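You operate a simulated robot arm through the tools that you are given. There is no shell and no other tool. Be economical: measure what you need, move in short steps, check, and stop when the job is done.

Carry out the task below with a simulated two-armed robot. There is one attempt and no reset: what you move stays moved.

## Task
Pack the laminator away in its cubby.
Fine: switch off first, dial to COLD, tray in, lid down, board pushed home.

The check looks at the end state, three seconds after you hand in, the way a careful person would. Anything else that was tipped, shoved, dropped, spilled or broken makes it a failure. Lids that push on must go on centred and level and be pressed home; caps that screw on are set level and turned clockwise until they are tight.

## Robot
Two 7-joint arms with two-finger parallel grippers on one trunk, on a base that drives. Base frame: it is fixed to the floor where the robot stands at the start and does not move with it; the origin is under the middle of the robot, x ahead of it, y to its left, z up. Readings come in mm, rad, newtons and seconds.
The left shoulder is at the start at [30, 119, 910], the right one opposite. With the tool pointing down near the work surface each hand reaches from about 260 to 680 mm from the robot's upright axis, wherever it stands, measured 20 degrees to its own side. Places, roughly: feed tray [400, -300, 700]; heat dial [400, -400, 800]; laminator lid [500, -300, 800]; laminator switch [400, -100, 800]; pull-out board [500, -300, 700]. Payload 3.43 kg a hand.
The tool frame of a hand sits at the grasp point between the pads (the TCP): z along the fingers, y along the line on which they close. The tips reach 30 mm beyond it. The gripper opens to 94 mm. The fingers are 28 mm wide and 10 mm thick; the gripper's body (50 by 96 mm) begins 55 mm behind the TCP.
Orientation is that of the tool frame in the base frame, as a unit quaternion [x, y, z, w]. With the fingers straight down and closing along the base's y, the tool's x points along the base's -x, its y along +y and its z along -z.

## Interface
- The arms move only by the tool nudge_tool. It takes "left_plan", "right_plan" or both (then of equal length, played together; a hand with none holds still); each is a list of rows, each a list of 6 numbers: the shift along the base's x, y, z in mm, then the turn, a rotation vector about the base's x, y, z in rad. In form: [[dx, dy, dz, rx, ry, rz], ...]. A call has 1 to 10 rows; each row shifts and turns the commanded pose from where the row before left it. "left_claw" and "right_claw" are, for a hand that has rows, the closure in counts, from 0 (fully open) to 255 (shut), set as the call begins (left out, the last holds). A row lasts 0.2 s, in which the tool goes at most 50 mm and 0.15 rad; a call with a longer step from one row to the next is refused whole, and so is a gripper value outside its range. Where a pose cannot be reached the arm comes as near as it can. A force on the tool above 90 N (or 10 N above the force at the start of the call, whichever is more), or a blocked arm, ends the call early, and 0.2 s more pass. Each finger travels about 72 mm/s and halts on what it meets, pressing with about 30 N; the grip force reading is that of the motor and also rises with nothing between the fingers. The clock runs only during rows and for 0.2 s after the last one: add rows that do not move to give the fingers time. The reply holds the time, the measured pose of the TCP, the force on the tool along the base axes, the opening and the grip force, in the units named above and with some noise, with the torque about the TCP (base axes, N m) and any sound that the robot's microphone picked up, and new pictures: "views" is both (left out), scene, wrist or none (wrist: the cameras of the hands that moved).
- Cameras (640 x 400 px; columns grow to the right, rows downward): "scene" is now at [27.5, -25.7, 1597.3]; the picture's right is [-0.42, -0.91, 0.00], its down [-0.82, 0.38, -0.43] and it looks along [0.40, -0.18, -0.90] (base axes); focal length 255 px, centre (320, 200). "left" rides on the left gripper at [76, -14, -102] in its tool frame; the picture's right is [0.18, 0.98, 0.00], its down [-0.75, 0.14, -0.64] and it looks along [-0.63, 0.12, 0.77] (tool axes); focal length 243 px, centre (320, 200). "right" rides on the right gripper at [76, 14, -102] in its tool frame; the picture's right is [-0.18, 0.98, 0.00], its down [-0.75, -0.14, -0.64] and it looks along [-0.63, -0.12, 0.77] (tool axes); focal length 243 px, centre (320, 200).
- raise_lower(by): slides the trunk up (or, below 0, down) by that many mm; the arms and the scene camera ride with it, the base frame stays. It gives what a move gives, with no picture.
- roll_base(legs): drives the robot by 1 to 6 legs, each [ahead, turn to the left] in mm and rad, along the robot's own axes; the way and the turn of a leg run together, so that a leg with both is an arc; at most 1500 mm and 3.142 rad a leg. The arms and the cameras ride along, it lands a little off, and it stops where it bumps. It gives what a move gives, and a new picture of the scene camera.
- turn_head(pan, tilt): turns the head with the scene camera to pan (to the left, within 2.496 rad either way) and tilt (down, from -0.506 to 1.204), counted from straight ahead of the robot. It gives what a move gives, and a new picture of the scene camera.
- pixel_to_xyz(camera, pixels): there is no depth. For up to 12 entries [column, row, z] of the newest picture of that camera ("zoom" is the newest enlarged one), the place [x, y] in the base frame at which the ray of that pixel passes the height z, good to about 3 mm. No time passes.
- close_up(camera, box): a new picture of the part [left, top, right, bottom] of that camera's present view, enlarged. No time passes.
- hand_in(): hands the job in; it is judged then, once.

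Keep the steps short. Do not move on a guess: measure, check each grasp and each placing, and mend mistakes. In all there are 80 turns and 260 pictures (those below and enlarged ones count). Leave the grippers open and the arms clear of the work at the hand-in unless told otherwise, and finish with a single line.

The tools are called after ">>>" by a JSON object that holds its "fn" and its "kwargs". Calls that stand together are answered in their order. nudge_tool: Moves the arms, as the interface text tells. Its arguments: {"type":"object","properties":{"left_plan":{"type":"array","items":{"type":"array","items":{"type":"number"}}},"left_claw":{"type":"number"},"right_plan":{"type":"array","items":{"type":"array","items":{"type":"number"}}},"right_claw":{"type":"number"},"views":{"type":"string","enum":["both","scene","wrist","none"]}},"required":[]} The other tools are called the same way: raise_lower (by) slides the trunk up or down; roll_base (legs) drives the base; turn_head (pan, tilt) turns the head that bears the scene camera; pixel_to_xyz (camera, pixels) gives the place at which the rays of pixels pass given heights; close_up (camera, box) takes an enlarged picture of a part of a camera's view; hand_in () hands the job in.

At the start:

```text
clock: 0.0
left_tcp_pos: [428.7, -23.7, 1077.3]
left_orientation: [0.0, 1.0, 0.0, 0.001]
left_contact_force: [0.1, -0.1, -0.3]
left_moment: [0.02, -0.01, 0.02]
left_width: 93.8
left_finger_force: 0.0
right_tcp_pos: [244.4, -353.3, 1123.3]
right_orientation: [0.0, 1.0, 0.0, 0.0]
right_contact_force: [-0.3, -0.5, 0.3]
right_moment: [0.0, 0.01, 0.01]
right_width: 94.0
right_finger_force: 0.1
trunk travel left (down, up): [-175.0, 235.0]
robot x, y, heading: [-0.8, 1.1, 0.001]
head pan, tilt: [-0.431, 1.121]
```

scene: 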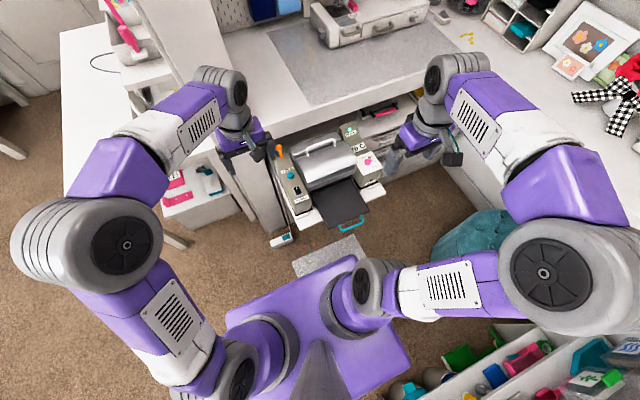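
right: 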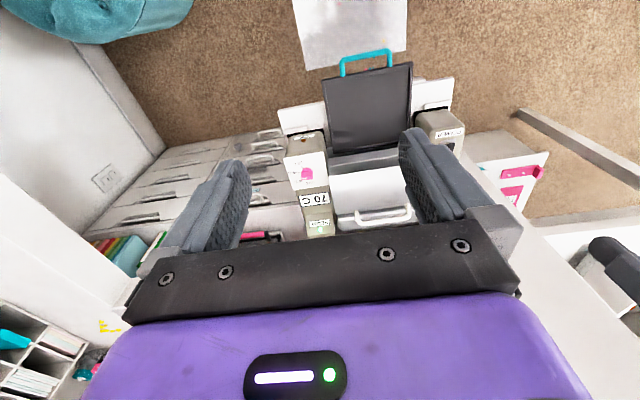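
left: 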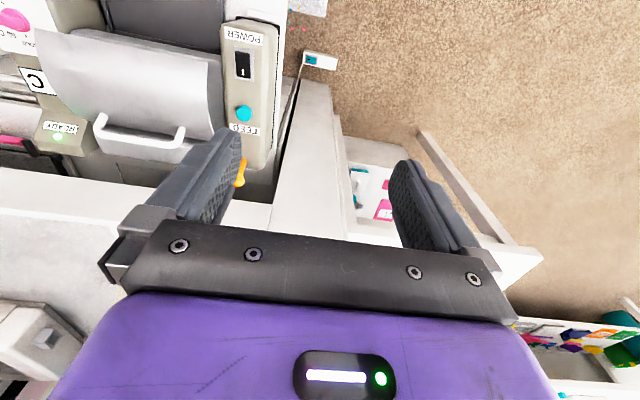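

I see the laminator on a pulled-out board around (325,180) in the scene view. I'll enlarge it before moving anything.

>>> {"fn": "close_up", "kwargs": {"camera": "scene", "box": [230, 80, 430, 260]}}

>>> {"fn": "close_up", "kwargs": {"camera": "left", "box": [0, 0, 340, 212]}}

>>> {"fn": "close_up", "kwargs": {"camera": "right", "box": [240, 30, 490, 250]}}

```text
2.22 times, centred on (330, 170) of scene
```

zoom: 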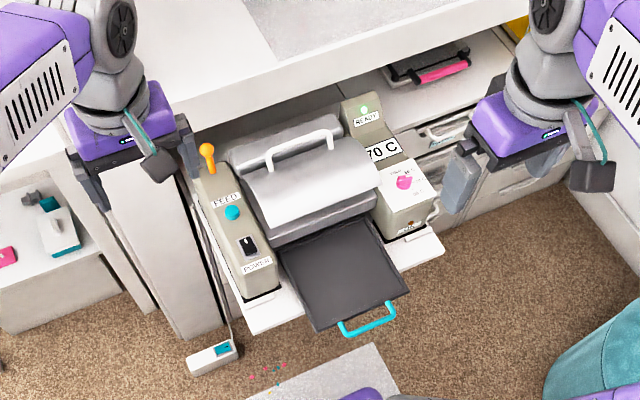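

```text
1.88 times, centred on (170, 106) of left
```

zoom: 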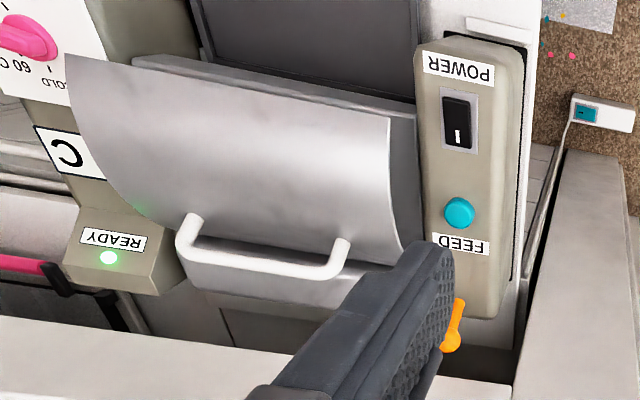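

```text
1.82 times, centred on (365, 140) of right
```

zoom: 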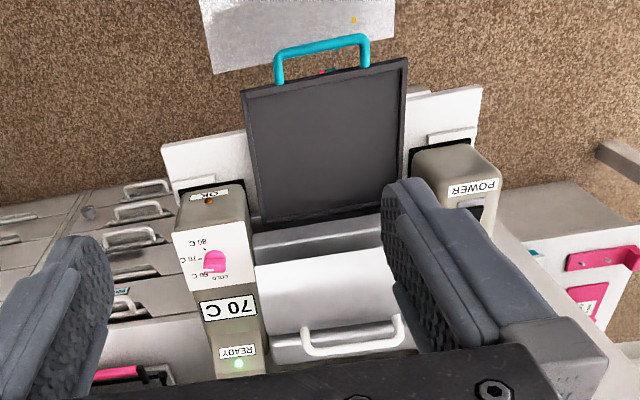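

The readout shows 70 C, READY is lit, and the rocker, pink dial, lid handle and tray handle are visible. To find heights, I'll compare the rays of the same points from the scene and wrist cameras.

>>> {"fn": "pixel_to_xyz", "kwargs": {"camera": "scene", "pixels": [[297.6, 190, 750], [297.6, 190, 850], [306.6, 155.6, 750], [306.6, 155.6, 850], [335, 140.7, 750], [335, 140.7, 850], [367.8, 162, 750], [367.8, 162, 850], [352.5, 225, 700], [352.5, 225, 800], [279, 147.5, 750], [279, 147.5, 850]]}}

>>> {"fn": "pixel_to_xyz", "kwargs": {"camera": "left", "pixels": [[243.6, 65, 750], [243.6, 65, 850], [180, 139, 750], [180, 139, 850], [101, 127.6, 750], [101, 127.6, 850], [16, 18.6, 750], [16, 18.6, 850], [239, 181, 750], [239, 181, 850]]}}

>>> {"fn": "pixel_to_xyz", "kwargs": {"camera": "right", "pixels": [[366, 58, 700], [366, 58, 800], [307, 174, 750], [307, 174, 850]]}}

```text
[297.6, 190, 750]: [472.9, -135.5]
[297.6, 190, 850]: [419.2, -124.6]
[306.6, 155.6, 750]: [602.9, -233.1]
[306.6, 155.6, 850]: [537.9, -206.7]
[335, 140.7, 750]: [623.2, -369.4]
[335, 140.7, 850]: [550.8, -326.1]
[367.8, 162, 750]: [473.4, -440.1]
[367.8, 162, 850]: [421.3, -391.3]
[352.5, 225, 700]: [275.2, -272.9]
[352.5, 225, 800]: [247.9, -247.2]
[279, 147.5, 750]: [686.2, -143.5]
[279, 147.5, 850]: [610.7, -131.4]
```

```text
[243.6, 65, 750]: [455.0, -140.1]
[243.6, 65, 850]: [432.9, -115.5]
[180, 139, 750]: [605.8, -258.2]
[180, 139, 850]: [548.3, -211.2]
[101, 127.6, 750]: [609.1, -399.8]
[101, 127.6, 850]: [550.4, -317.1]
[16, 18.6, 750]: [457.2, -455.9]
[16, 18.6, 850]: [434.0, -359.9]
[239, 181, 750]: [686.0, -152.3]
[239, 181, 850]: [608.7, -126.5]
```

```text
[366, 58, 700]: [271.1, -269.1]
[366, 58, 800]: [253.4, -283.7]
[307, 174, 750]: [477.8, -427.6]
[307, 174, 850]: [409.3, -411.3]
```

From the two-camera rays, the rough positions are:
- rocker [442,-128,805]
- dial [453,-422,786]
- lid handle near [558,-270,835]
- tray handle [272,-270,709]
- orange knob [637,-136,814]

Next I'll lower both hands part way to see them closer.

>>> {"fn": "nudge_tool", "kwargs": {"left_plan": [[-10, -20, -40, 0, 0, 0], [-10, -20, -40, 0, 0, 0], [-10, -20, -40, 0, 0, 0], [0, 0, -30, 0, 0, 0]], "right_plan": [[20, -20, -40, 0, 0, 0], [20, -10, -40, 0, 0, 0], [10, -10, -45, 0, 0, 0], [0, 0, -45, 0, 0, 0]], "views": "wrist"}}

>>> {"fn": "close_up", "kwargs": {"camera": "left", "box": [60, 0, 380, 200]}}

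>>> {"fn": "close_up", "kwargs": {"camera": "right", "box": [200, 40, 480, 240]}}

```text
clock: 1.0
left_tcp_pos: [399.0, -84.3, 927.7]
left_orientation: [0.0, 1.0, 0.0, 0.0]
left_contact_force: [-0.4, 0.1, 0.4]
left_moment: [0.04, 0.02, 0.03]
left_width: 94.1
left_finger_force: 0.1
right_tcp_pos: [294.3, -393.1, 951.0]
right_orientation: [0.0, 1.0, 0.0, 0.0]
right_contact_force: [0.3, -0.4, 0.2]
right_moment: [-0.01, 0.0, 0.01]
right_width: 94.1
right_finger_force: 0.1
trunk travel left (down, up): [-175.0, 235.0]
robot x, y, heading: [-0.3, 3.6, -0.006]
head pan, tilt: [-0.431, 1.121]
```

right: 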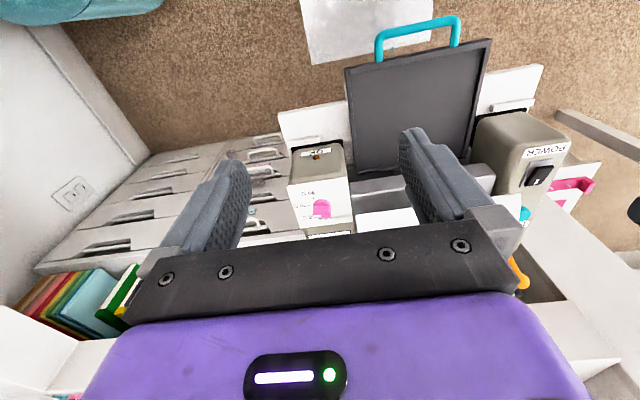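
left: 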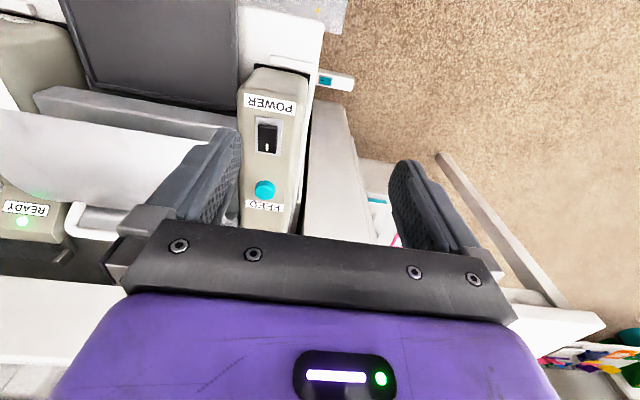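

```text
2.00 times, centred on (220, 100) of left
```

zoom: 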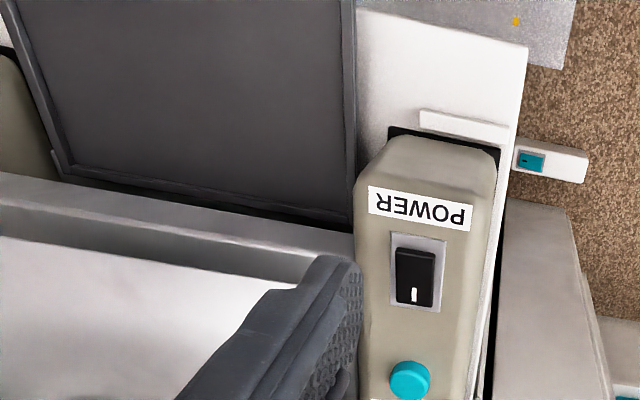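

```text
2.00 times, centred on (340, 140) of right
```

zoom: 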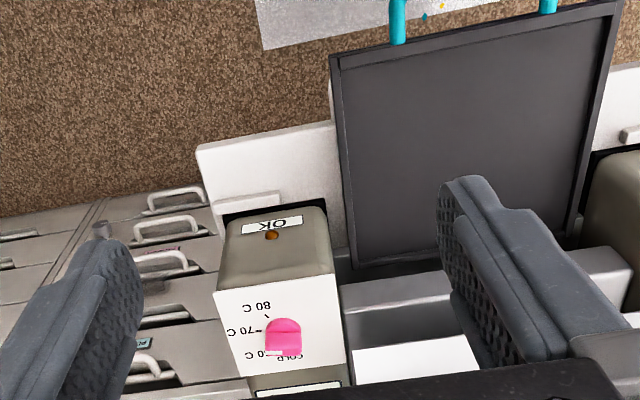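

The rocker is at about (267,137) in the left view, with the "I" mark on its far end, so off is probably a press on the near end. I'll measure the switch, tray, dial and lid from this closer view.

>>> {"fn": "pixel_to_xyz", "kwargs": {"camera": "left", "pixels": [[268, 126, 750], [268, 126, 800], [268, 126, 820], [267, 150, 800], [267, 150, 820], [264, 189, 800], [264, 189, 820], [237, 116, 810], [260, 70, 800], [240, 225, 810]]}}

>>> {"fn": "pixel_to_xyz", "kwargs": {"camera": "right", "pixels": [[540, 176, 750], [540, 176, 800], [540, 176, 820], [322, 210, 770], [322, 210, 790], [322, 210, 810], [460, 30, 700], [376, 45, 700], [460, 30, 720], [376, 45, 720], [525, 214, 800], [525, 214, 820]]}}

>>> {"fn": "close_up", "kwargs": {"camera": "left", "box": [230, 60, 310, 220]}}

>>> {"fn": "close_up", "kwargs": {"camera": "right", "box": [280, 140, 360, 240]}}

```text
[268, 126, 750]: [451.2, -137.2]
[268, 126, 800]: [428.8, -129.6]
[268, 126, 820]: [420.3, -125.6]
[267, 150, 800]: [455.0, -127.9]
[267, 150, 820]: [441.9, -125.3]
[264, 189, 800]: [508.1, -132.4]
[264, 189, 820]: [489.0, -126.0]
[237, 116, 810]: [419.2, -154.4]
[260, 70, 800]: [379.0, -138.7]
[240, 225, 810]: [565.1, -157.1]
```

```text
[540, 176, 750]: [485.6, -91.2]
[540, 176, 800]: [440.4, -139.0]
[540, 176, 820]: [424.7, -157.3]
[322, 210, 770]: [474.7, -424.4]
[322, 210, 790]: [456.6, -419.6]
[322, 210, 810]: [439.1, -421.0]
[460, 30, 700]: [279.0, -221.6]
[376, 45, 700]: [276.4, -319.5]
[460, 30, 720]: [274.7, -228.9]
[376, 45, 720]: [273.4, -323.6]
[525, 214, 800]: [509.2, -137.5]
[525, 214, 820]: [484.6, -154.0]
```

```text
2.50 times, centred on (270, 140) of left
```

zoom: 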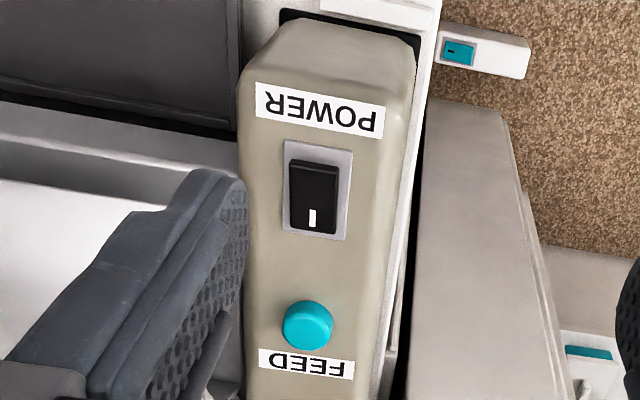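

```text
4.00 times, centred on (320, 190) of right
```

zoom: 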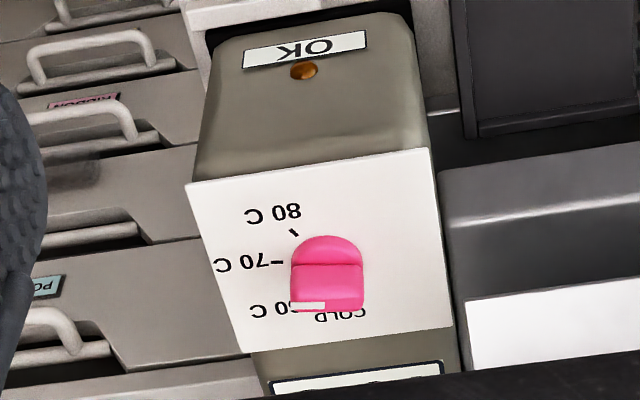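

The rocker's near (O) end stands proud, and the dial pointer has to be read against its labels later. I'll close the left fingers, tilt them a little so one corner leads, and hover above the near end at about [436,-129].

>>> {"fn": "nudge_tool", "kwargs": {"left_plan": [[20, -25, 0, 0, -0.15, 0], [21, -20, 0, 0, -0.15, 0], [0, 0, -35, 0, 0, 0], [0, 0, -27, 0, 0, 0], [0, 0, 0, 0, 0, 0]], "left_claw": 255, "views": "both"}}

>>> {"fn": "close_up", "kwargs": {"camera": "left", "box": [220, 60, 400, 240]}}

>>> {"fn": "close_up", "kwargs": {"camera": "scene", "box": [250, 100, 400, 240]}}

```text
clock: 2.2
left_tcp_pos: [440.1, -129.0, 866.2]
left_orientation: [0.0, 0.989, 0.0, 0.15]
left_contact_force: [0.8, -0.6, -0.2]
left_moment: [0.03, 0.01, 0.03]
left_width: 0.1
left_finger_force: 29.8
right_tcp_pos: [294.3, -392.8, 952.7]
right_orientation: [0.0, 1.0, 0.001, 0.0]
right_contact_force: [0.2, -0.5, -0.6]
right_moment: [0.0, 0.01, 0.0]
right_width: 94.1
right_finger_force: 0.1
trunk travel left (down, up): [-175.0, 235.0]
robot x, y, heading: [5.3, -0.5, -0.001]
head pan, tilt: [-0.431, 1.121]
```

scene: 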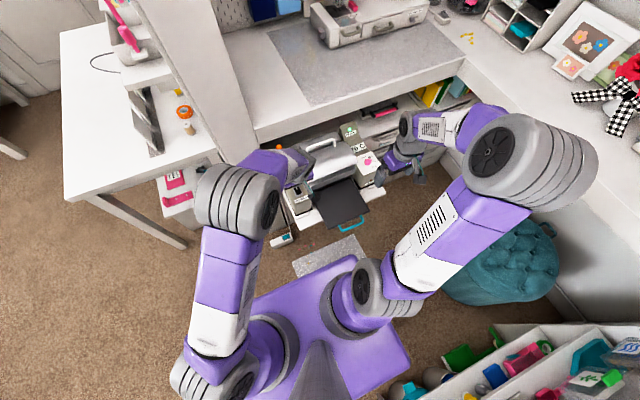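
left: 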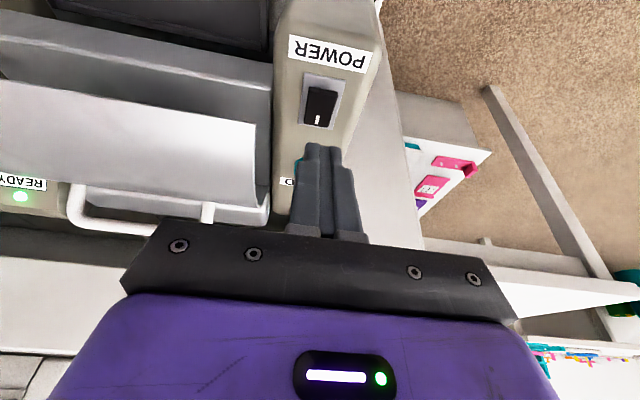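

```text
2.22 times, centred on (310, 150) of left
```

zoom: 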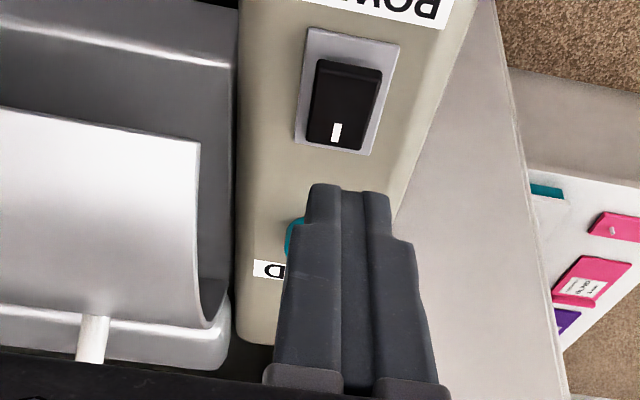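

```text
2.86 times, centred on (325, 170) of scene
```

zoom: 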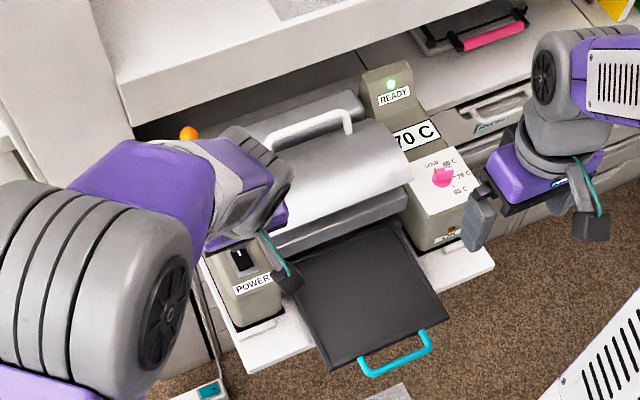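

The fingers are closed and tilted. I'll re-measure the rocker from this nearer view before pressing.

>>> {"fn": "pixel_to_xyz", "kwargs": {"camera": "left", "pixels": [[323, 91, 790], [323, 91, 800], [323, 91, 810], [317, 123, 790], [317, 123, 800], [317, 123, 810], [306, 83, 800], [342, 145, 835]]}}

```text
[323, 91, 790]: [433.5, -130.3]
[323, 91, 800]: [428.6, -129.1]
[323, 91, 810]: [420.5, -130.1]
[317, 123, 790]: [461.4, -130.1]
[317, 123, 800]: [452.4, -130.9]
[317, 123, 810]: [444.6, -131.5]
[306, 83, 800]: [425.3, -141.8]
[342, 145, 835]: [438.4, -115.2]
```

Both views agree: the rocker's near end is at x≈428, the far end at about 453, y≈-130, and the top at about 800. I'll move the corner over x≈434 and go down slowly.

>>> {"fn": "nudge_tool", "kwargs": {"left_plan": [[-2, -1, -20, 0, 0, 0], [0, 0, -8, 0, 0, 0], [0, 0, -3, 0, 0, 0], [0, 0, -3, 0, 0, 0], [0, 0, -2, 0, 0, 0]], "views": "wrist"}}

>>> {"fn": "close_up", "kwargs": {"camera": "left", "box": [260, 60, 400, 200]}}

```text
clock: 3.4
left_tcp_pos: [437.4, -129.2, 829.5]
left_orientation: [0.0, 0.989, 0.0, 0.15]
left_contact_force: [-1.2, -0.1, 1.1]
left_moment: [-0.03, 0.01, 0.0]
left_width: 0.0
left_finger_force: 29.9
right_tcp_pos: [294.6, -392.3, 953.1]
right_orientation: [0.0, 1.0, 0.0, 0.0]
right_contact_force: [-0.8, -0.5, 0.1]
right_moment: [-0.02, 0.0, -0.02]
right_width: 94.0
right_finger_force: 0.1
trunk travel left (down, up): [-175.0, 235.0]
robot x, y, heading: [3.2, -0.3, 0.001]
head pan, tilt: [-0.431, 1.121]
```

left: 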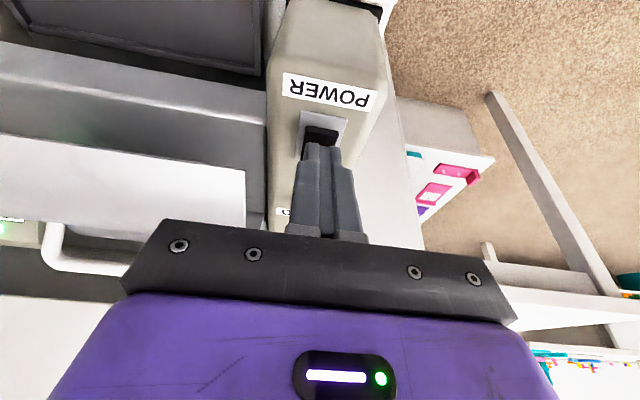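

```text
2.86 times, centred on (330, 130) of left
```

zoom: 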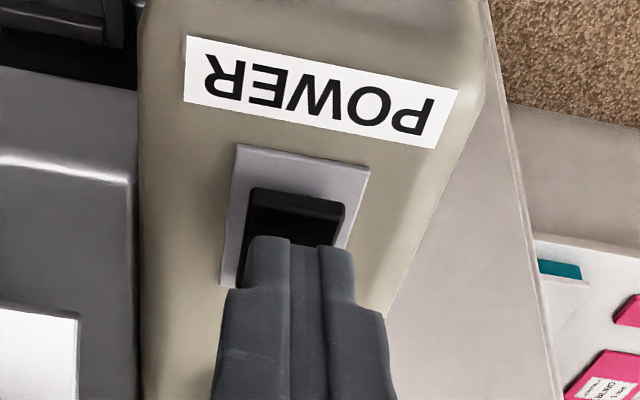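

No contact yet. The leading corner is about 143 px down in the left view, so I'll check where it sits relative to the rocker.

>>> {"fn": "pixel_to_xyz", "kwargs": {"camera": "left", "pixels": [[319, 143, 797], [319, 143, 790], [320, 126, 800], [320, 132, 795], [314, 112, 792], [345, 112, 792]]}}

```text
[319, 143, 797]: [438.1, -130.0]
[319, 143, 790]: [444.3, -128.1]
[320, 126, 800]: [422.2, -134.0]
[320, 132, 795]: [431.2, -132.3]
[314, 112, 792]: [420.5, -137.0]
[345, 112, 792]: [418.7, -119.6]
```

The corner is at about x 438 and the rocker's near end at about 427. I'll shift back 5 mm and keep pressing gently.

>>> {"fn": "nudge_tool", "kwargs": {"left_plan": [[-5, -1, 0, 0, 0, 0], [0, 0, -2, 0, 0, 0], [0, 0, -2, 0, 0, 0], [0, 0, -2, 0, 0, 0], [0, 0, -2, 0, 0, 0]], "views": "none"}}

>>> {"fn": "close_up", "kwargs": {"camera": "left", "box": [260, 60, 400, 200]}}

```text
clock: 4.6
left_tcp_pos: [433.6, -130.5, 824.2]
left_orientation: [0.001, 0.989, -0.001, 0.151]
left_contact_force: [-2.3, 2.1, 8.7]
left_moment: [0.09, 0.07, -0.07]
left_width: 0.1
left_finger_force: 30.4
right_tcp_pos: [293.0, -391.1, 953.2]
right_orientation: [0.0, 1.0, 0.0, 0.001]
right_contact_force: [0.7, 1.3, -0.4]
right_moment: [-0.01, 0.0, 0.03]
right_width: 94.3
right_finger_force: 0.2
trunk travel left (down, up): [-175.0, 235.0]
robot x, y, heading: [2.3, -1.2, 0.002]
head pan, tilt: [-0.431, 1.121]
```

```text
2.86 times, centred on (330, 130) of left
```

zoom: 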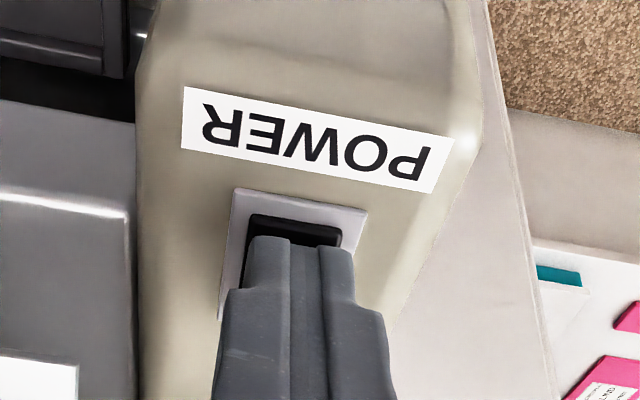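

Contact at 8.7 N. I'll press a little deeper, then lift and look at the rocker.

>>> {"fn": "nudge_tool", "kwargs": {"left_plan": [[-1, 0, -2, 0, 0, 0], [0, 0, -2, 0, 0, 0], [0, 0, -2, 0, 0, 0]], "views": "none"}}

>>> {"fn": "nudge_tool", "kwargs": {"left_plan": [[0, 0, 15, 0, 0, 0], [0, 0, 40, 0, 0, 0]], "views": "none"}}

>>> {"fn": "close_up", "kwargs": {"camera": "left", "box": [260, 40, 400, 180]}}

>>> {"fn": "close_up", "kwargs": {"camera": "scene", "box": [250, 100, 400, 240]}}

```text
clock: 5.4
left_tcp_pos: [431.7, -130.2, 822.3]
left_orientation: [-0.001, 0.988, -0.003, 0.154]
left_contact_force: [-0.1, 11.5, 54.6]
left_moment: [0.49, -0.5, -0.2]
left_width: 0.2
left_finger_force: 30.2
right_tcp_pos: [291.7, -390.3, 954.3]
right_orientation: [0.0, 1.0, 0.0, 0.003]
right_contact_force: [0.5, 0.3, -0.4]
right_moment: [0.01, 0.0, 0.0]
right_width: 94.0
right_finger_force: 0.0
trunk travel left (down, up): [-175.0, 235.0]
robot x, y, heading: [2.1, -2.9, -0.001]
head pan, tilt: [-0.431, 1.121]
```

```text
clock: 6.0
left_tcp_pos: [428.8, -129.7, 868.8]
left_orientation: [0.0, 0.989, 0.001, 0.148]
left_contact_force: [0.0, -1.0, -0.8]
left_moment: [-0.01, -0.02, 0.0]
left_width: 0.0
left_finger_force: 30.1
right_tcp_pos: [294.3, -392.0, 952.9]
right_orientation: [0.0, 1.0, 0.0, -0.001]
right_contact_force: [-0.8, -0.8, -0.1]
right_moment: [0.02, 0.01, 0.02]
right_width: 94.0
right_finger_force: 0.1
trunk travel left (down, up): [-175.0, 235.0]
robot x, y, heading: [-1.1, -2.3, 0.002]
head pan, tilt: [-0.431, 1.121]
```

```text
2.86 times, centred on (330, 110) of left
```

zoom: 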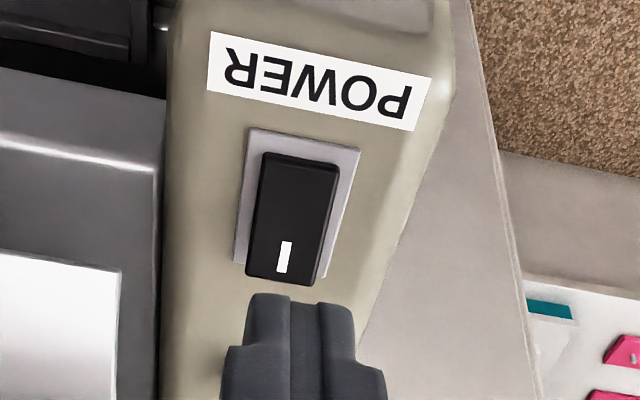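

```text
2.86 times, centred on (325, 170) of scene
```

zoom: 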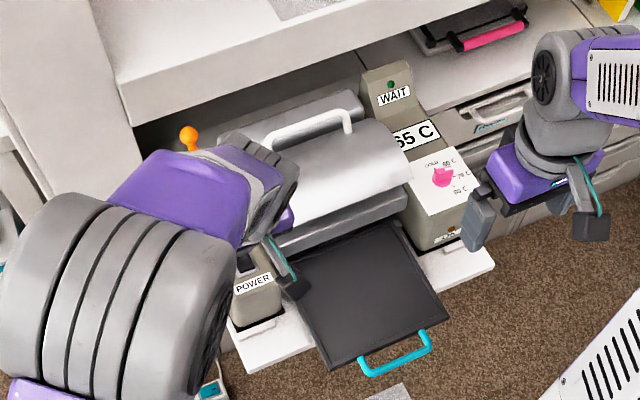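

The switch is off: the indicator changed to WAIT and the display fell to 65 C, so it is cooling. I'll probably need to wait for the OK lamp before packing. Next I'll look closely at the dial from above.

>>> {"fn": "close_up", "kwargs": {"camera": "scene", "box": [345, 130, 395, 190]}}

>>> {"fn": "close_up", "kwargs": {"camera": "right", "box": [280, 140, 360, 240]}}

```text
6.67 times, centred on (370, 160) of scene
```

zoom: 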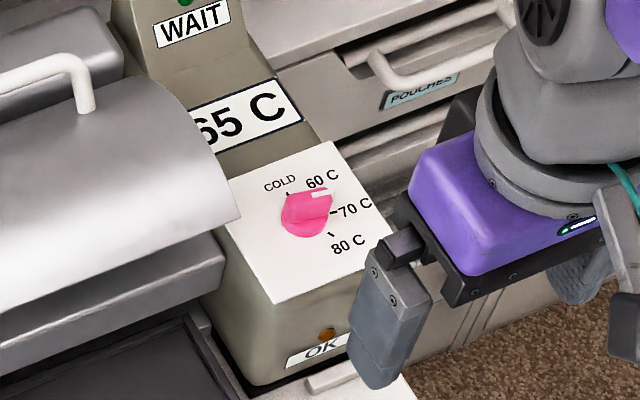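

```text
4.00 times, centred on (320, 190) of right
```

zoom: 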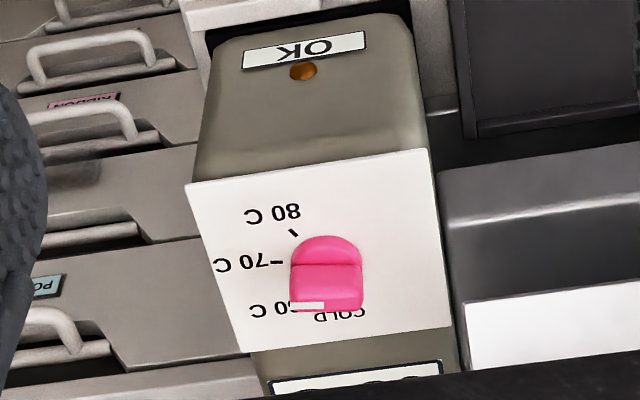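

The white mark on the knob seems to point near 60–70 C, with COLD further counter-clockwise. The parallax is awkward, so I'll pitch the right hand to look straight down on the dial.

>>> {"fn": "nudge_tool", "kwargs": {"right_plan": [[30, -6, 0, 0, 0.15, 0], [30, -6, 0, 0, 0.15, 0], [30, -6, 0, 0, 0.15, 0], [26, -5, -20, 0, 0.15, 0]], "views": "wrist"}}

>>> {"fn": "close_up", "kwargs": {"camera": "right", "box": [240, 60, 400, 220]}}

```text
clock: 7.0
left_tcp_pos: [433.3, -131.2, 870.5]
left_orientation: [0.0, 0.989, 0.0, 0.148]
left_contact_force: [0.8, 0.3, 0.1]
left_moment: [0.0, -0.01, 0.02]
left_width: 0.2
left_finger_force: 30.0
right_tcp_pos: [410.4, -416.1, 932.7]
right_orientation: [-0.002, 0.955, 0.0, -0.297]
right_contact_force: [0.4, -0.3, 0.2]
right_moment: [-0.01, -0.03, -0.02]
right_width: 94.2
right_finger_force: 0.1
trunk travel left (down, up): [-175.0, 235.0]
robot x, y, heading: [1.2, -1.1, -0.0]
head pan, tilt: [-0.431, 1.121]
```

right: 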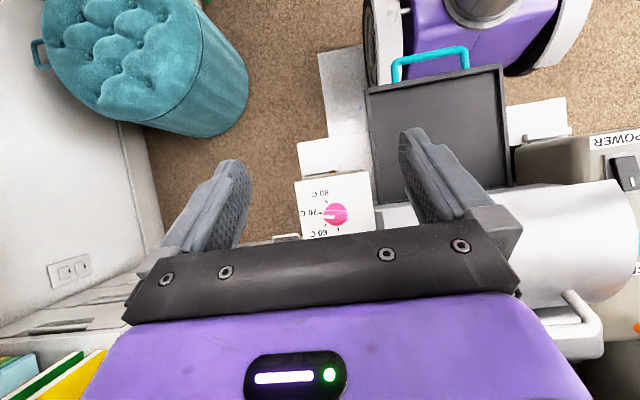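

```text
2.50 times, centred on (320, 140) of right
```

zoom: 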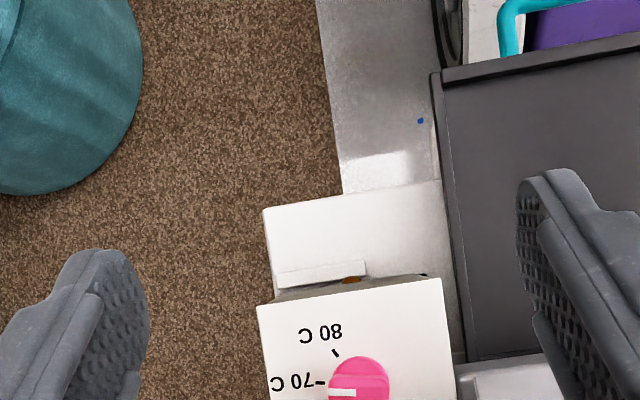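

The white mark points at 70 C. I'll enlarge the dial itself.

>>> {"fn": "close_up", "kwargs": {"camera": "right", "box": [280, 165, 390, 245]}}

>>> {"fn": "pixel_to_xyz", "kwargs": {"camera": "right", "pixels": [[337, 213, 780], [337, 213, 800], [322, 214, 795], [296, 182, 780], [370, 172, 780]]}}

>>> {"fn": "close_up", "kwargs": {"camera": "scene", "box": [250, 90, 420, 240]}}

```text
5.00 times, centred on (335, 205) of right
```

zoom: 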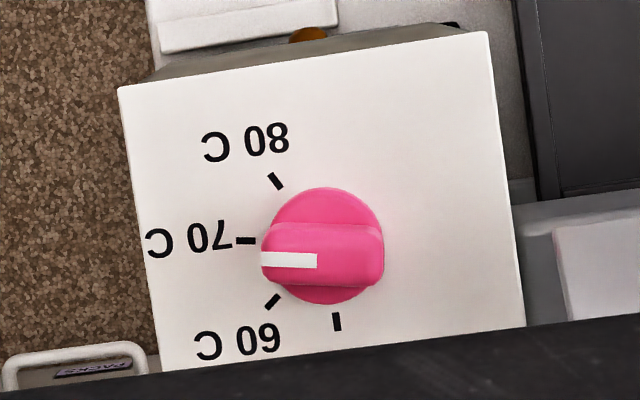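

```text
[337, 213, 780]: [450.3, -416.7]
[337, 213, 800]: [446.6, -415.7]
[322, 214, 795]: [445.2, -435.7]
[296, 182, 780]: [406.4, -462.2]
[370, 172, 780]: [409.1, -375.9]
```

```text
2.67 times, centred on (335, 165) of scene
```

zoom: 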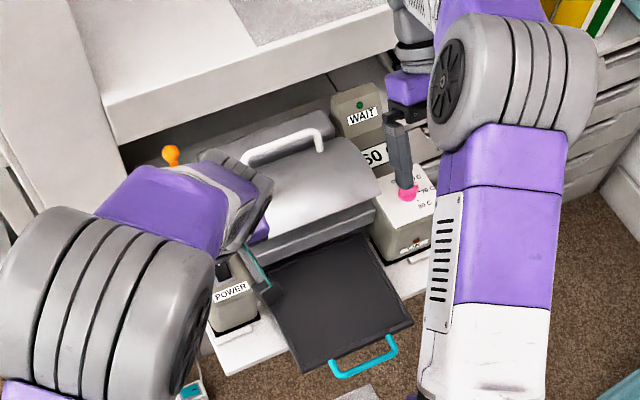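

Seen from above, the dial ticks are 45° apart and COLD is a 90° counter-clockwise turn from 70. The knob centre is near [450.5,-416], the plate at z≈780, the knob top at about 800, and its bar lies along y. I'll level the right hand and yaw it -90° so the fingers straddle the bar.

>>> {"fn": "nudge_tool", "kwargs": {"right_plan": [[10, 0, 0, 0, -0.15, 0], [10, 0, 0, 0, -0.15, 0], [10, 0, 0, 0, -0.15, 0], [10, 0, 0, 0, -0.15, 0], [0, 0, 0, 0, 0, -0.1428], [0, 0, 0, 0, 0, -0.1428], [0, 0, 0, 0, 0, -0.1428], [0, 0, 0, 0, 0, -0.1428], [0, 0, 0, 0, 0, -0.1428], [0, 0, 0, 0, 0, -0.1428]], "views": "none"}}

>>> {"fn": "nudge_tool", "kwargs": {"right_plan": [[0, 0, 0, 0, 0, -0.1428], [0, 0, 0, 0, 0, -0.1428], [0, 0, 0, 0, 0, -0.1428], [0, 0, 0, 0, 0, -0.1428], [0, 0, 0, 0, 0, -0.1428], [0, 0, -20, 0, 0, 0], [0, 0, -20, 0, 0, 0], [0, 0, 0, 0, 0, 0]], "right_claw": 140, "views": "both"}}

```text
clock: 9.2
left_tcp_pos: [431.0, -130.1, 872.1]
left_orientation: [0.0, 0.989, 0.0, 0.15]
left_contact_force: [0.2, 0.9, -1.0]
left_moment: [0.01, -0.01, 0.01]
left_width: 0.0
left_finger_force: 29.9
right_tcp_pos: [449.6, -416.4, 933.6]
right_orientation: [0.417, 0.909, 0.001, 0.0]
right_contact_force: [-0.1, 0.1, 0.8]
right_moment: [0.02, 0.02, 0.0]
right_width: 93.9
right_finger_force: 0.0
trunk travel left (down, up): [-175.0, 235.0]
robot x, y, heading: [2.9, 0.3, -0.001]
head pan, tilt: [-0.431, 1.121]
```

```text
clock: 11.0
left_tcp_pos: [432.0, -130.2, 871.3]
left_orientation: [0.0, 0.989, 0.0, 0.15]
left_contact_force: [-0.5, 0.2, -0.6]
left_moment: [-0.03, 0.02, -0.02]
left_width: 0.0
left_finger_force: 30.0
right_tcp_pos: [449.9, -415.9, 892.9]
right_orientation: [0.707, 0.707, 0.0, 0.0]
right_contact_force: [-0.6, 0.0, 0.6]
right_moment: [0.01, 0.02, -0.01]
right_width: 42.4
right_finger_force: 0.1
trunk travel left (down, up): [-175.0, 235.0]
robot x, y, heading: [-3.5, -2.3, -0.003]
head pan, tilt: [-0.431, 1.121]
```

scene: 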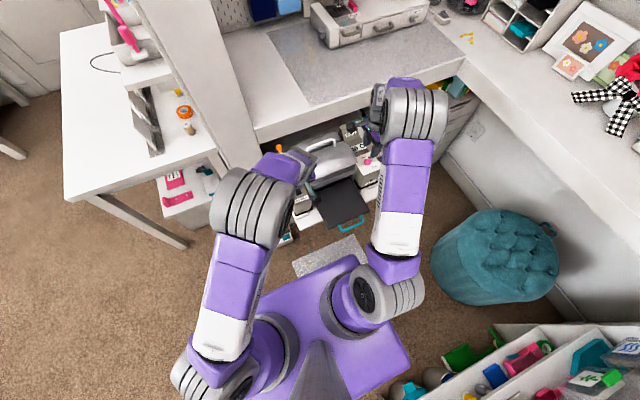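
right: 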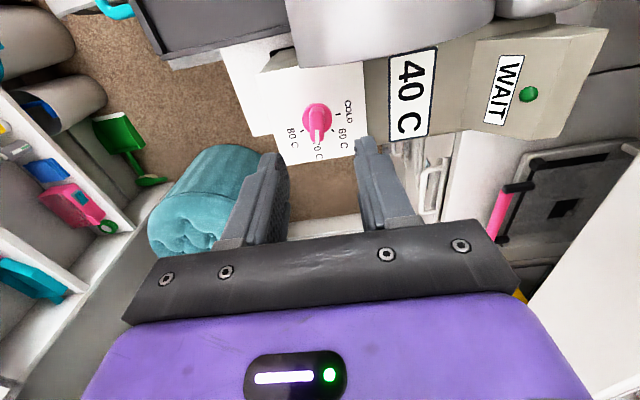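

The fingers now close along x, the opening is 42 mm, and the display reads 40 C. I'll enlarge the knob in this view and measure its centre again.

>>> {"fn": "close_up", "kwargs": {"camera": "right", "box": [260, 70, 380, 170]}}

>>> {"fn": "pixel_to_xyz", "kwargs": {"camera": "right", "pixels": [[317, 117, 780], [317, 117, 790], [317, 117, 800], [317, 140, 800], [318, 105, 790], [302, 115, 785], [333, 117, 785]]}}

```text
4.00 times, centred on (320, 120) of right
```

zoom: 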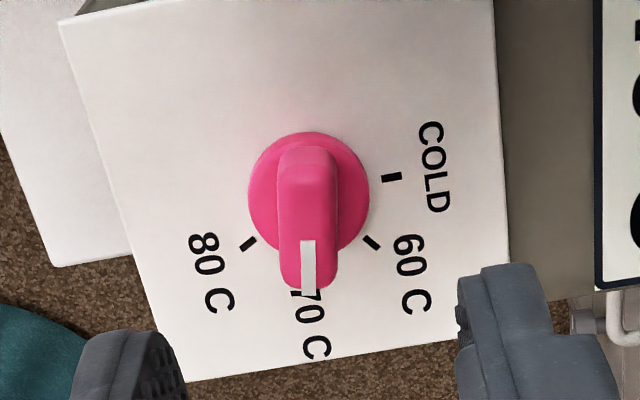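

```text
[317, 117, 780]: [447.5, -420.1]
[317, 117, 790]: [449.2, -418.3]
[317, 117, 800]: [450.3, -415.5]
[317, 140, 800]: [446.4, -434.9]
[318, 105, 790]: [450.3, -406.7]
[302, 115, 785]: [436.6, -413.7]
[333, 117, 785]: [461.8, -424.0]
```

The bar's centre comes out near [449.5,-419]. I'll lower over it in small steps with the fingers still open.

>>> {"fn": "nudge_tool", "kwargs": {"right_plan": [[0, -3, -25, 0, 0, 0], [0, 0, -25, 0, 0, 0], [0, 0, -12, 0, 0, 0], [0, 0, -6, 0, 0, 0], [0, 0, -3, 0, 0, 0]], "views": "wrist"}}

>>> {"fn": "close_up", "kwargs": {"camera": "right", "box": [220, 60, 420, 240]}}

```text
clock: 12.2
left_tcp_pos: [432.3, -129.9, 870.1]
left_orientation: [0.0, 0.989, 0.0, 0.15]
left_contact_force: [0.3, -0.3, 0.3]
left_moment: [0.01, 0.0, 0.05]
left_width: 0.1
left_finger_force: 29.5
right_tcp_pos: [451.6, -418.7, 822.8]
right_orientation: [0.707, 0.707, 0.0, -0.001]
right_contact_force: [-0.3, -0.7, 0.9]
right_moment: [0.0, -0.04, -0.01]
right_width: 42.4
right_finger_force: 0.1
trunk travel left (down, up): [-175.0, 235.0]
robot x, y, heading: [-1.2, -0.8, 0.001]
head pan, tilt: [-0.431, 1.121]
```

right: 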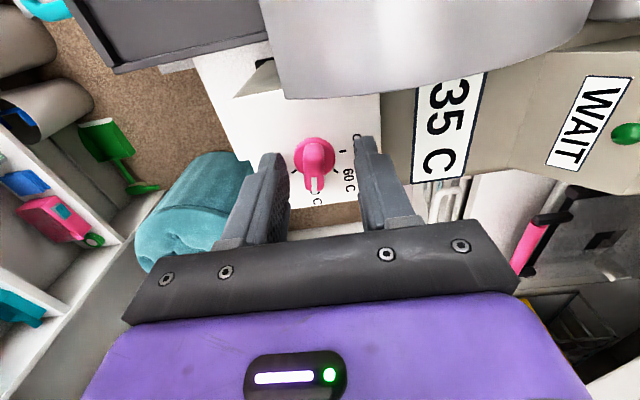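

```text
2.22 times, centred on (320, 150) of right
```

zoom: 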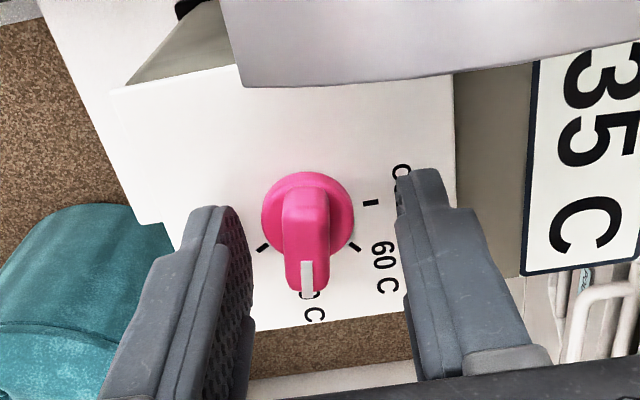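

I'll check where the bar lies relative to the fingertips at this height.

>>> {"fn": "pixel_to_xyz", "kwargs": {"camera": "right", "pixels": [[367, 137, 793], [315, 148, 785], [314, 149, 798], [314, 188, 798], [304, 165, 798], [324, 165, 798], [296, 150, 785], [336, 152, 785]]}}

```text
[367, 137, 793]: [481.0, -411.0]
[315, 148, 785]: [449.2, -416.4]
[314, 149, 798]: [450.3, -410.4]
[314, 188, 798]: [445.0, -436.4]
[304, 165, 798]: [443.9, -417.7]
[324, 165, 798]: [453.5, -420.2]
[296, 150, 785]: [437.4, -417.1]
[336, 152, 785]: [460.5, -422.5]
```

The knob centre is about [449,-419.5]. I'll shift 2 mm back, go down 3 mm, and close gently.

>>> {"fn": "nudge_tool", "kwargs": {"right_plan": [[-2, -1, 0, 0, 0, 0], [0, 0, -3, 0, 0, 0]], "views": "none"}}

>>> {"fn": "nudge_tool", "kwargs": {"right_plan": [[0, 0, 0, 0, 0, 0], [0, 0, 0, 0, 0, 0], [0, 0, 0, 0, 0, 0]], "right_claw": 255, "views": "wrist"}}

>>> {"fn": "close_up", "kwargs": {"camera": "right", "box": [220, 60, 420, 240]}}

```text
clock: 12.8
left_tcp_pos: [431.4, -130.4, 872.1]
left_orientation: [0.0, 0.989, 0.0, 0.149]
left_contact_force: [1.1, 0.0, 0.6]
left_moment: [0.0, 0.0, 0.01]
left_width: 0.0
left_finger_force: 30.0
right_tcp_pos: [448.1, -420.7, 819.3]
right_orientation: [0.707, 0.707, 0.0, 0.0]
right_contact_force: [-0.1, 0.0, 0.4]
right_moment: [-0.04, -0.03, 0.01]
right_width: 42.3
right_finger_force: 0.0
trunk travel left (down, up): [-175.0, 235.0]
robot x, y, heading: [-0.8, -0.1, -0.002]
head pan, tilt: [-0.431, 1.121]
```

```text
clock: 13.6
left_tcp_pos: [431.3, -130.4, 870.4]
left_orientation: [0.0, 0.989, 0.0, 0.149]
left_contact_force: [-0.1, 0.3, 0.0]
left_moment: [-0.01, 0.02, 0.0]
left_width: 0.1
left_finger_force: 30.0
right_tcp_pos: [448.6, -420.1, 820.3]
right_orientation: [0.707, 0.707, 0.0, -0.001]
right_contact_force: [-4.5, 0.1, -0.7]
right_moment: [0.1, 0.19, 0.02]
right_width: 26.7
right_finger_force: 30.1
trunk travel left (down, up): [-175.0, 235.0]
robot x, y, heading: [0.1, 1.4, 0.001]
head pan, tilt: [-0.431, 1.121]
```

right: 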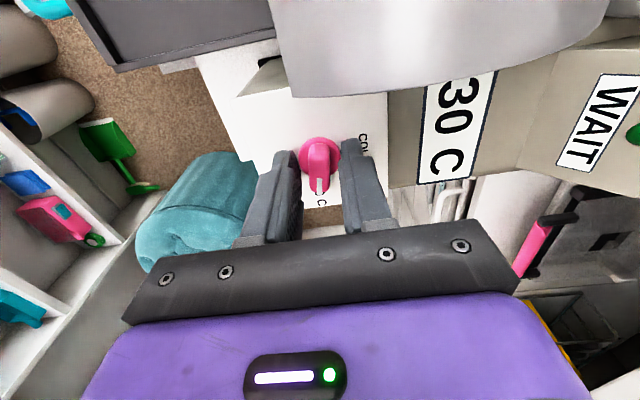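

```text
2.22 times, centred on (320, 150) of right
```

zoom: 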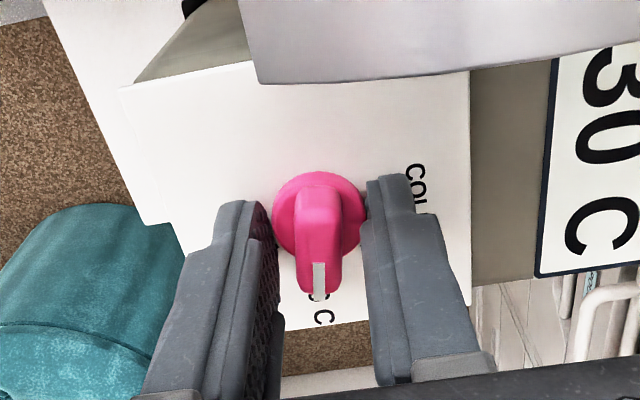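

The opening of 26.7 mm means I'm holding the round skirt rather than the bar. I'll open, rise 7 mm, and close again.

>>> {"fn": "nudge_tool", "kwargs": {"right_plan": [[0, 0, 0, 0, 0, 0], [0, 0, 7, 0, 0, 0]], "right_claw": 150, "views": "none"}}

>>> {"fn": "nudge_tool", "kwargs": {"right_plan": [[0, 0, 0, 0, 0, 0], [0, 0, 0, 0, 0, 0], [0, 0, 0, 0, 0, 0]], "right_claw": 255, "views": "none"}}

>>> {"fn": "close_up", "kwargs": {"camera": "right", "box": [220, 60, 420, 240]}}

```text
clock: 14.2
left_tcp_pos: [430.2, -129.4, 871.4]
left_orientation: [-0.001, 0.989, 0.001, 0.15]
left_contact_force: [-0.1, 0.5, -0.5]
left_moment: [-0.01, -0.02, -0.03]
left_width: 0.0
left_finger_force: 29.4
right_tcp_pos: [448.7, -419.9, 826.5]
right_orientation: [0.707, 0.707, 0.0, -0.001]
right_contact_force: [0.7, -0.3, -0.5]
right_moment: [0.06, -0.02, -0.03]
right_width: 38.6
right_finger_force: 0.0
trunk travel left (down, up): [-175.0, 235.0]
robot x, y, heading: [0.2, -1.5, -0.003]
head pan, tilt: [-0.431, 1.121]
```

```text
clock: 15.0
left_tcp_pos: [432.5, -130.3, 869.9]
left_orientation: [0.0, 0.989, 0.001, 0.15]
left_contact_force: [0.4, -0.4, -0.4]
left_moment: [-0.02, 0.0, 0.02]
left_width: 0.0
left_finger_force: 29.3
right_tcp_pos: [449.2, -420.6, 827.3]
right_orientation: [0.707, 0.707, -0.001, 0.0]
right_contact_force: [-3.8, -1.7, -1.1]
right_moment: [-0.2, 0.1, 0.0]
right_width: 11.9
right_finger_force: 29.9
trunk travel left (down, up): [-175.0, 235.0]
robot x, y, heading: [0.5, 0.7, -0.003]
head pan, tilt: [-0.431, 1.121]
```

```text
2.22 times, centred on (320, 150) of right
```

zoom: 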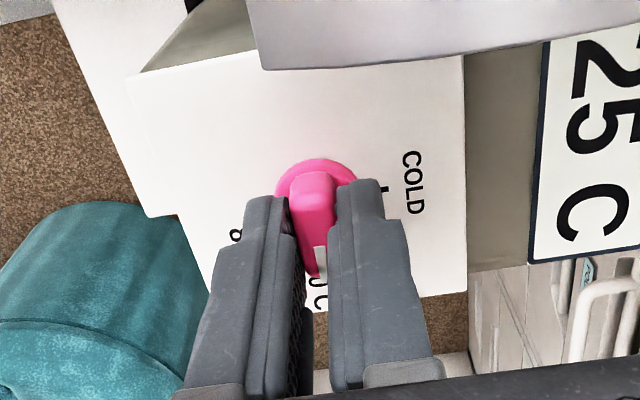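

The bar is held at 11.9 mm. I'll turn it counter-clockwise in two parts, watching the force and torque.

>>> {"fn": "nudge_tool", "kwargs": {"right_plan": [[0, 0, 0, 0, 0, 0.13], [0, 0, 0, 0, 0, 0.13], [0, 0, 0, 0, 0, 0.13], [0, 0, 0, 0, 0, 0.13], [0, 0, 0, 0, 0, 0.13], [0, 0, 0, 0, 0, 0.13]], "views": "wrist"}}

```text
clock: 16.4
left_tcp_pos: [431.9, -130.2, 869.6]
left_orientation: [0.0, 0.989, 0.0, 0.15]
left_contact_force: [-0.2, 0.7, 0.0]
left_moment: [-0.01, -0.01, -0.03]
left_width: 0.0
left_finger_force: 30.4
right_tcp_pos: [450.0, -421.1, 826.8]
right_orientation: [0.383, 0.924, 0.0, 0.0]
right_contact_force: [2.6, -3.7, -0.4]
right_moment: [0.6, 0.53, -0.04]
right_width: 11.6
right_finger_force: 30.0
trunk travel left (down, up): [-175.0, 235.0]
robot x, y, heading: [2.7, -2.4, -0.002]
head pan, tilt: [-0.431, 1.121]
```

right: 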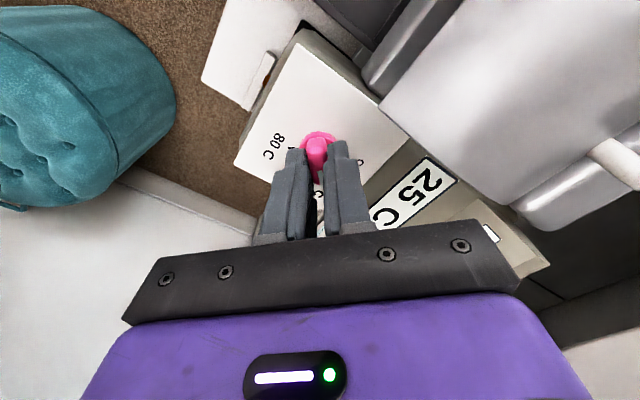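

The knob turned 45° with the hand and the forces are low. I'll do the remaining 45°.

>>> {"fn": "nudge_tool", "kwargs": {"right_plan": [[0, 0, 0, 0, 0, 0.13], [0, 0, 0, 0, 0, 0.13], [0, 0, 0, 0, 0, 0.13], [0, 0, 0, 0, 0, 0.13], [0, 0, 0, 0, 0, 0.13], [0, 0, 0, 0, 0, 0.1408]], "views": "wrist"}}

>>> {"fn": "close_up", "kwargs": {"camera": "right", "box": [220, 60, 420, 240]}}

```text
clock: 17.8
left_tcp_pos: [431.4, -129.5, 871.0]
left_orientation: [0.0, 0.989, 0.0, 0.151]
left_contact_force: [-0.5, 0.3, 0.0]
left_moment: [0.01, -0.02, 0.0]
left_width: 0.1
left_finger_force: 29.8
right_tcp_pos: [449.1, -419.3, 827.1]
right_orientation: [-0.002, 1.0, 0.001, 0.0]
right_contact_force: [4.3, 5.9, 0.1]
right_moment: [0.1, -0.8, -0.05]
right_width: 11.9
right_finger_force: 30.1
trunk travel left (down, up): [-175.0, 235.0]
robot x, y, heading: [2.4, 1.3, 0.003]
head pan, tilt: [-0.431, 1.121]
```

right: 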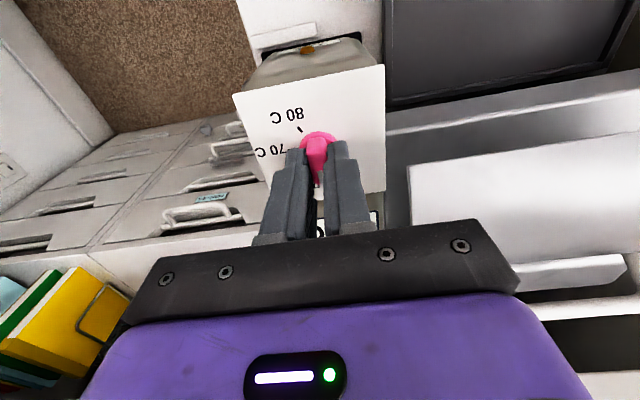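

```text
2.22 times, centred on (320, 150) of right
```

zoom: 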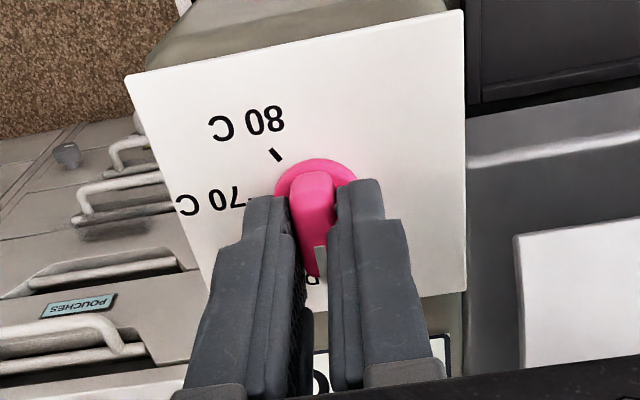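

The hand has turned the full 90°. I'll open, rise, and step back to check the mark against COLD.

>>> {"fn": "nudge_tool", "kwargs": {"right_plan": [[0, 0, 0, 0, 0, 0], [0, 0, 0, 0, 0, 0], [0, 0, 30, 0, 0, 0], [-10, 0, 40, 0, 0, 0], [-40, 0, 20, 0, 0, 0]], "right_claw": 140, "views": "both"}}

>>> {"fn": "close_up", "kwargs": {"camera": "scene", "box": [345, 110, 405, 190]}}

>>> {"fn": "close_up", "kwargs": {"camera": "right", "box": [260, 60, 400, 240]}}

```text
clock: 19.0
left_tcp_pos: [430.9, -130.0, 870.7]
left_orientation: [0.0, 0.989, 0.0, 0.151]
left_contact_force: [-0.9, -0.1, 0.8]
left_moment: [0.02, -0.01, 0.03]
left_width: 0.0
left_finger_force: 30.2
right_tcp_pos: [395.1, -419.6, 917.1]
right_orientation: [-0.001, 1.0, -0.001, 0.0]
right_contact_force: [0.1, -0.1, -0.2]
right_moment: [0.02, -0.02, 0.0]
right_width: 42.6
right_finger_force: 0.0
trunk travel left (down, up): [-175.0, 235.0]
robot x, y, heading: [3.4, -1.8, 0.002]
head pan, tilt: [-0.431, 1.121]
```

scene: 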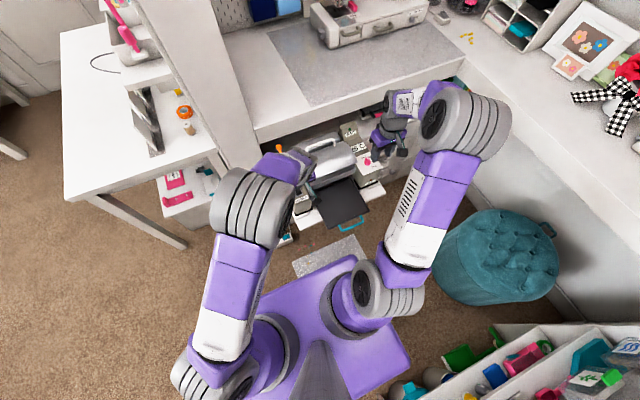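
right: 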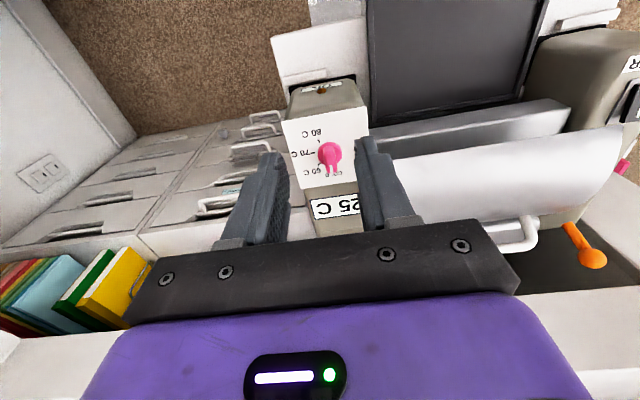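

```text
5.00 times, centred on (375, 150) of scene
```

zoom: 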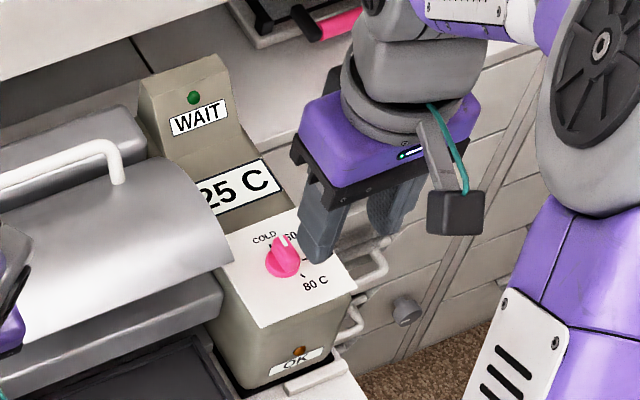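

```text
2.22 times, centred on (330, 150) of right
```

zoom: 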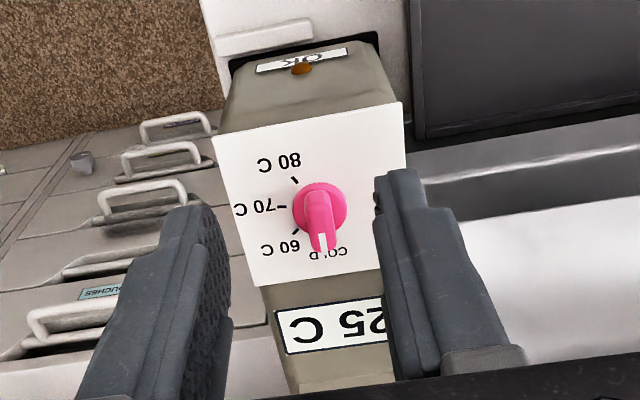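

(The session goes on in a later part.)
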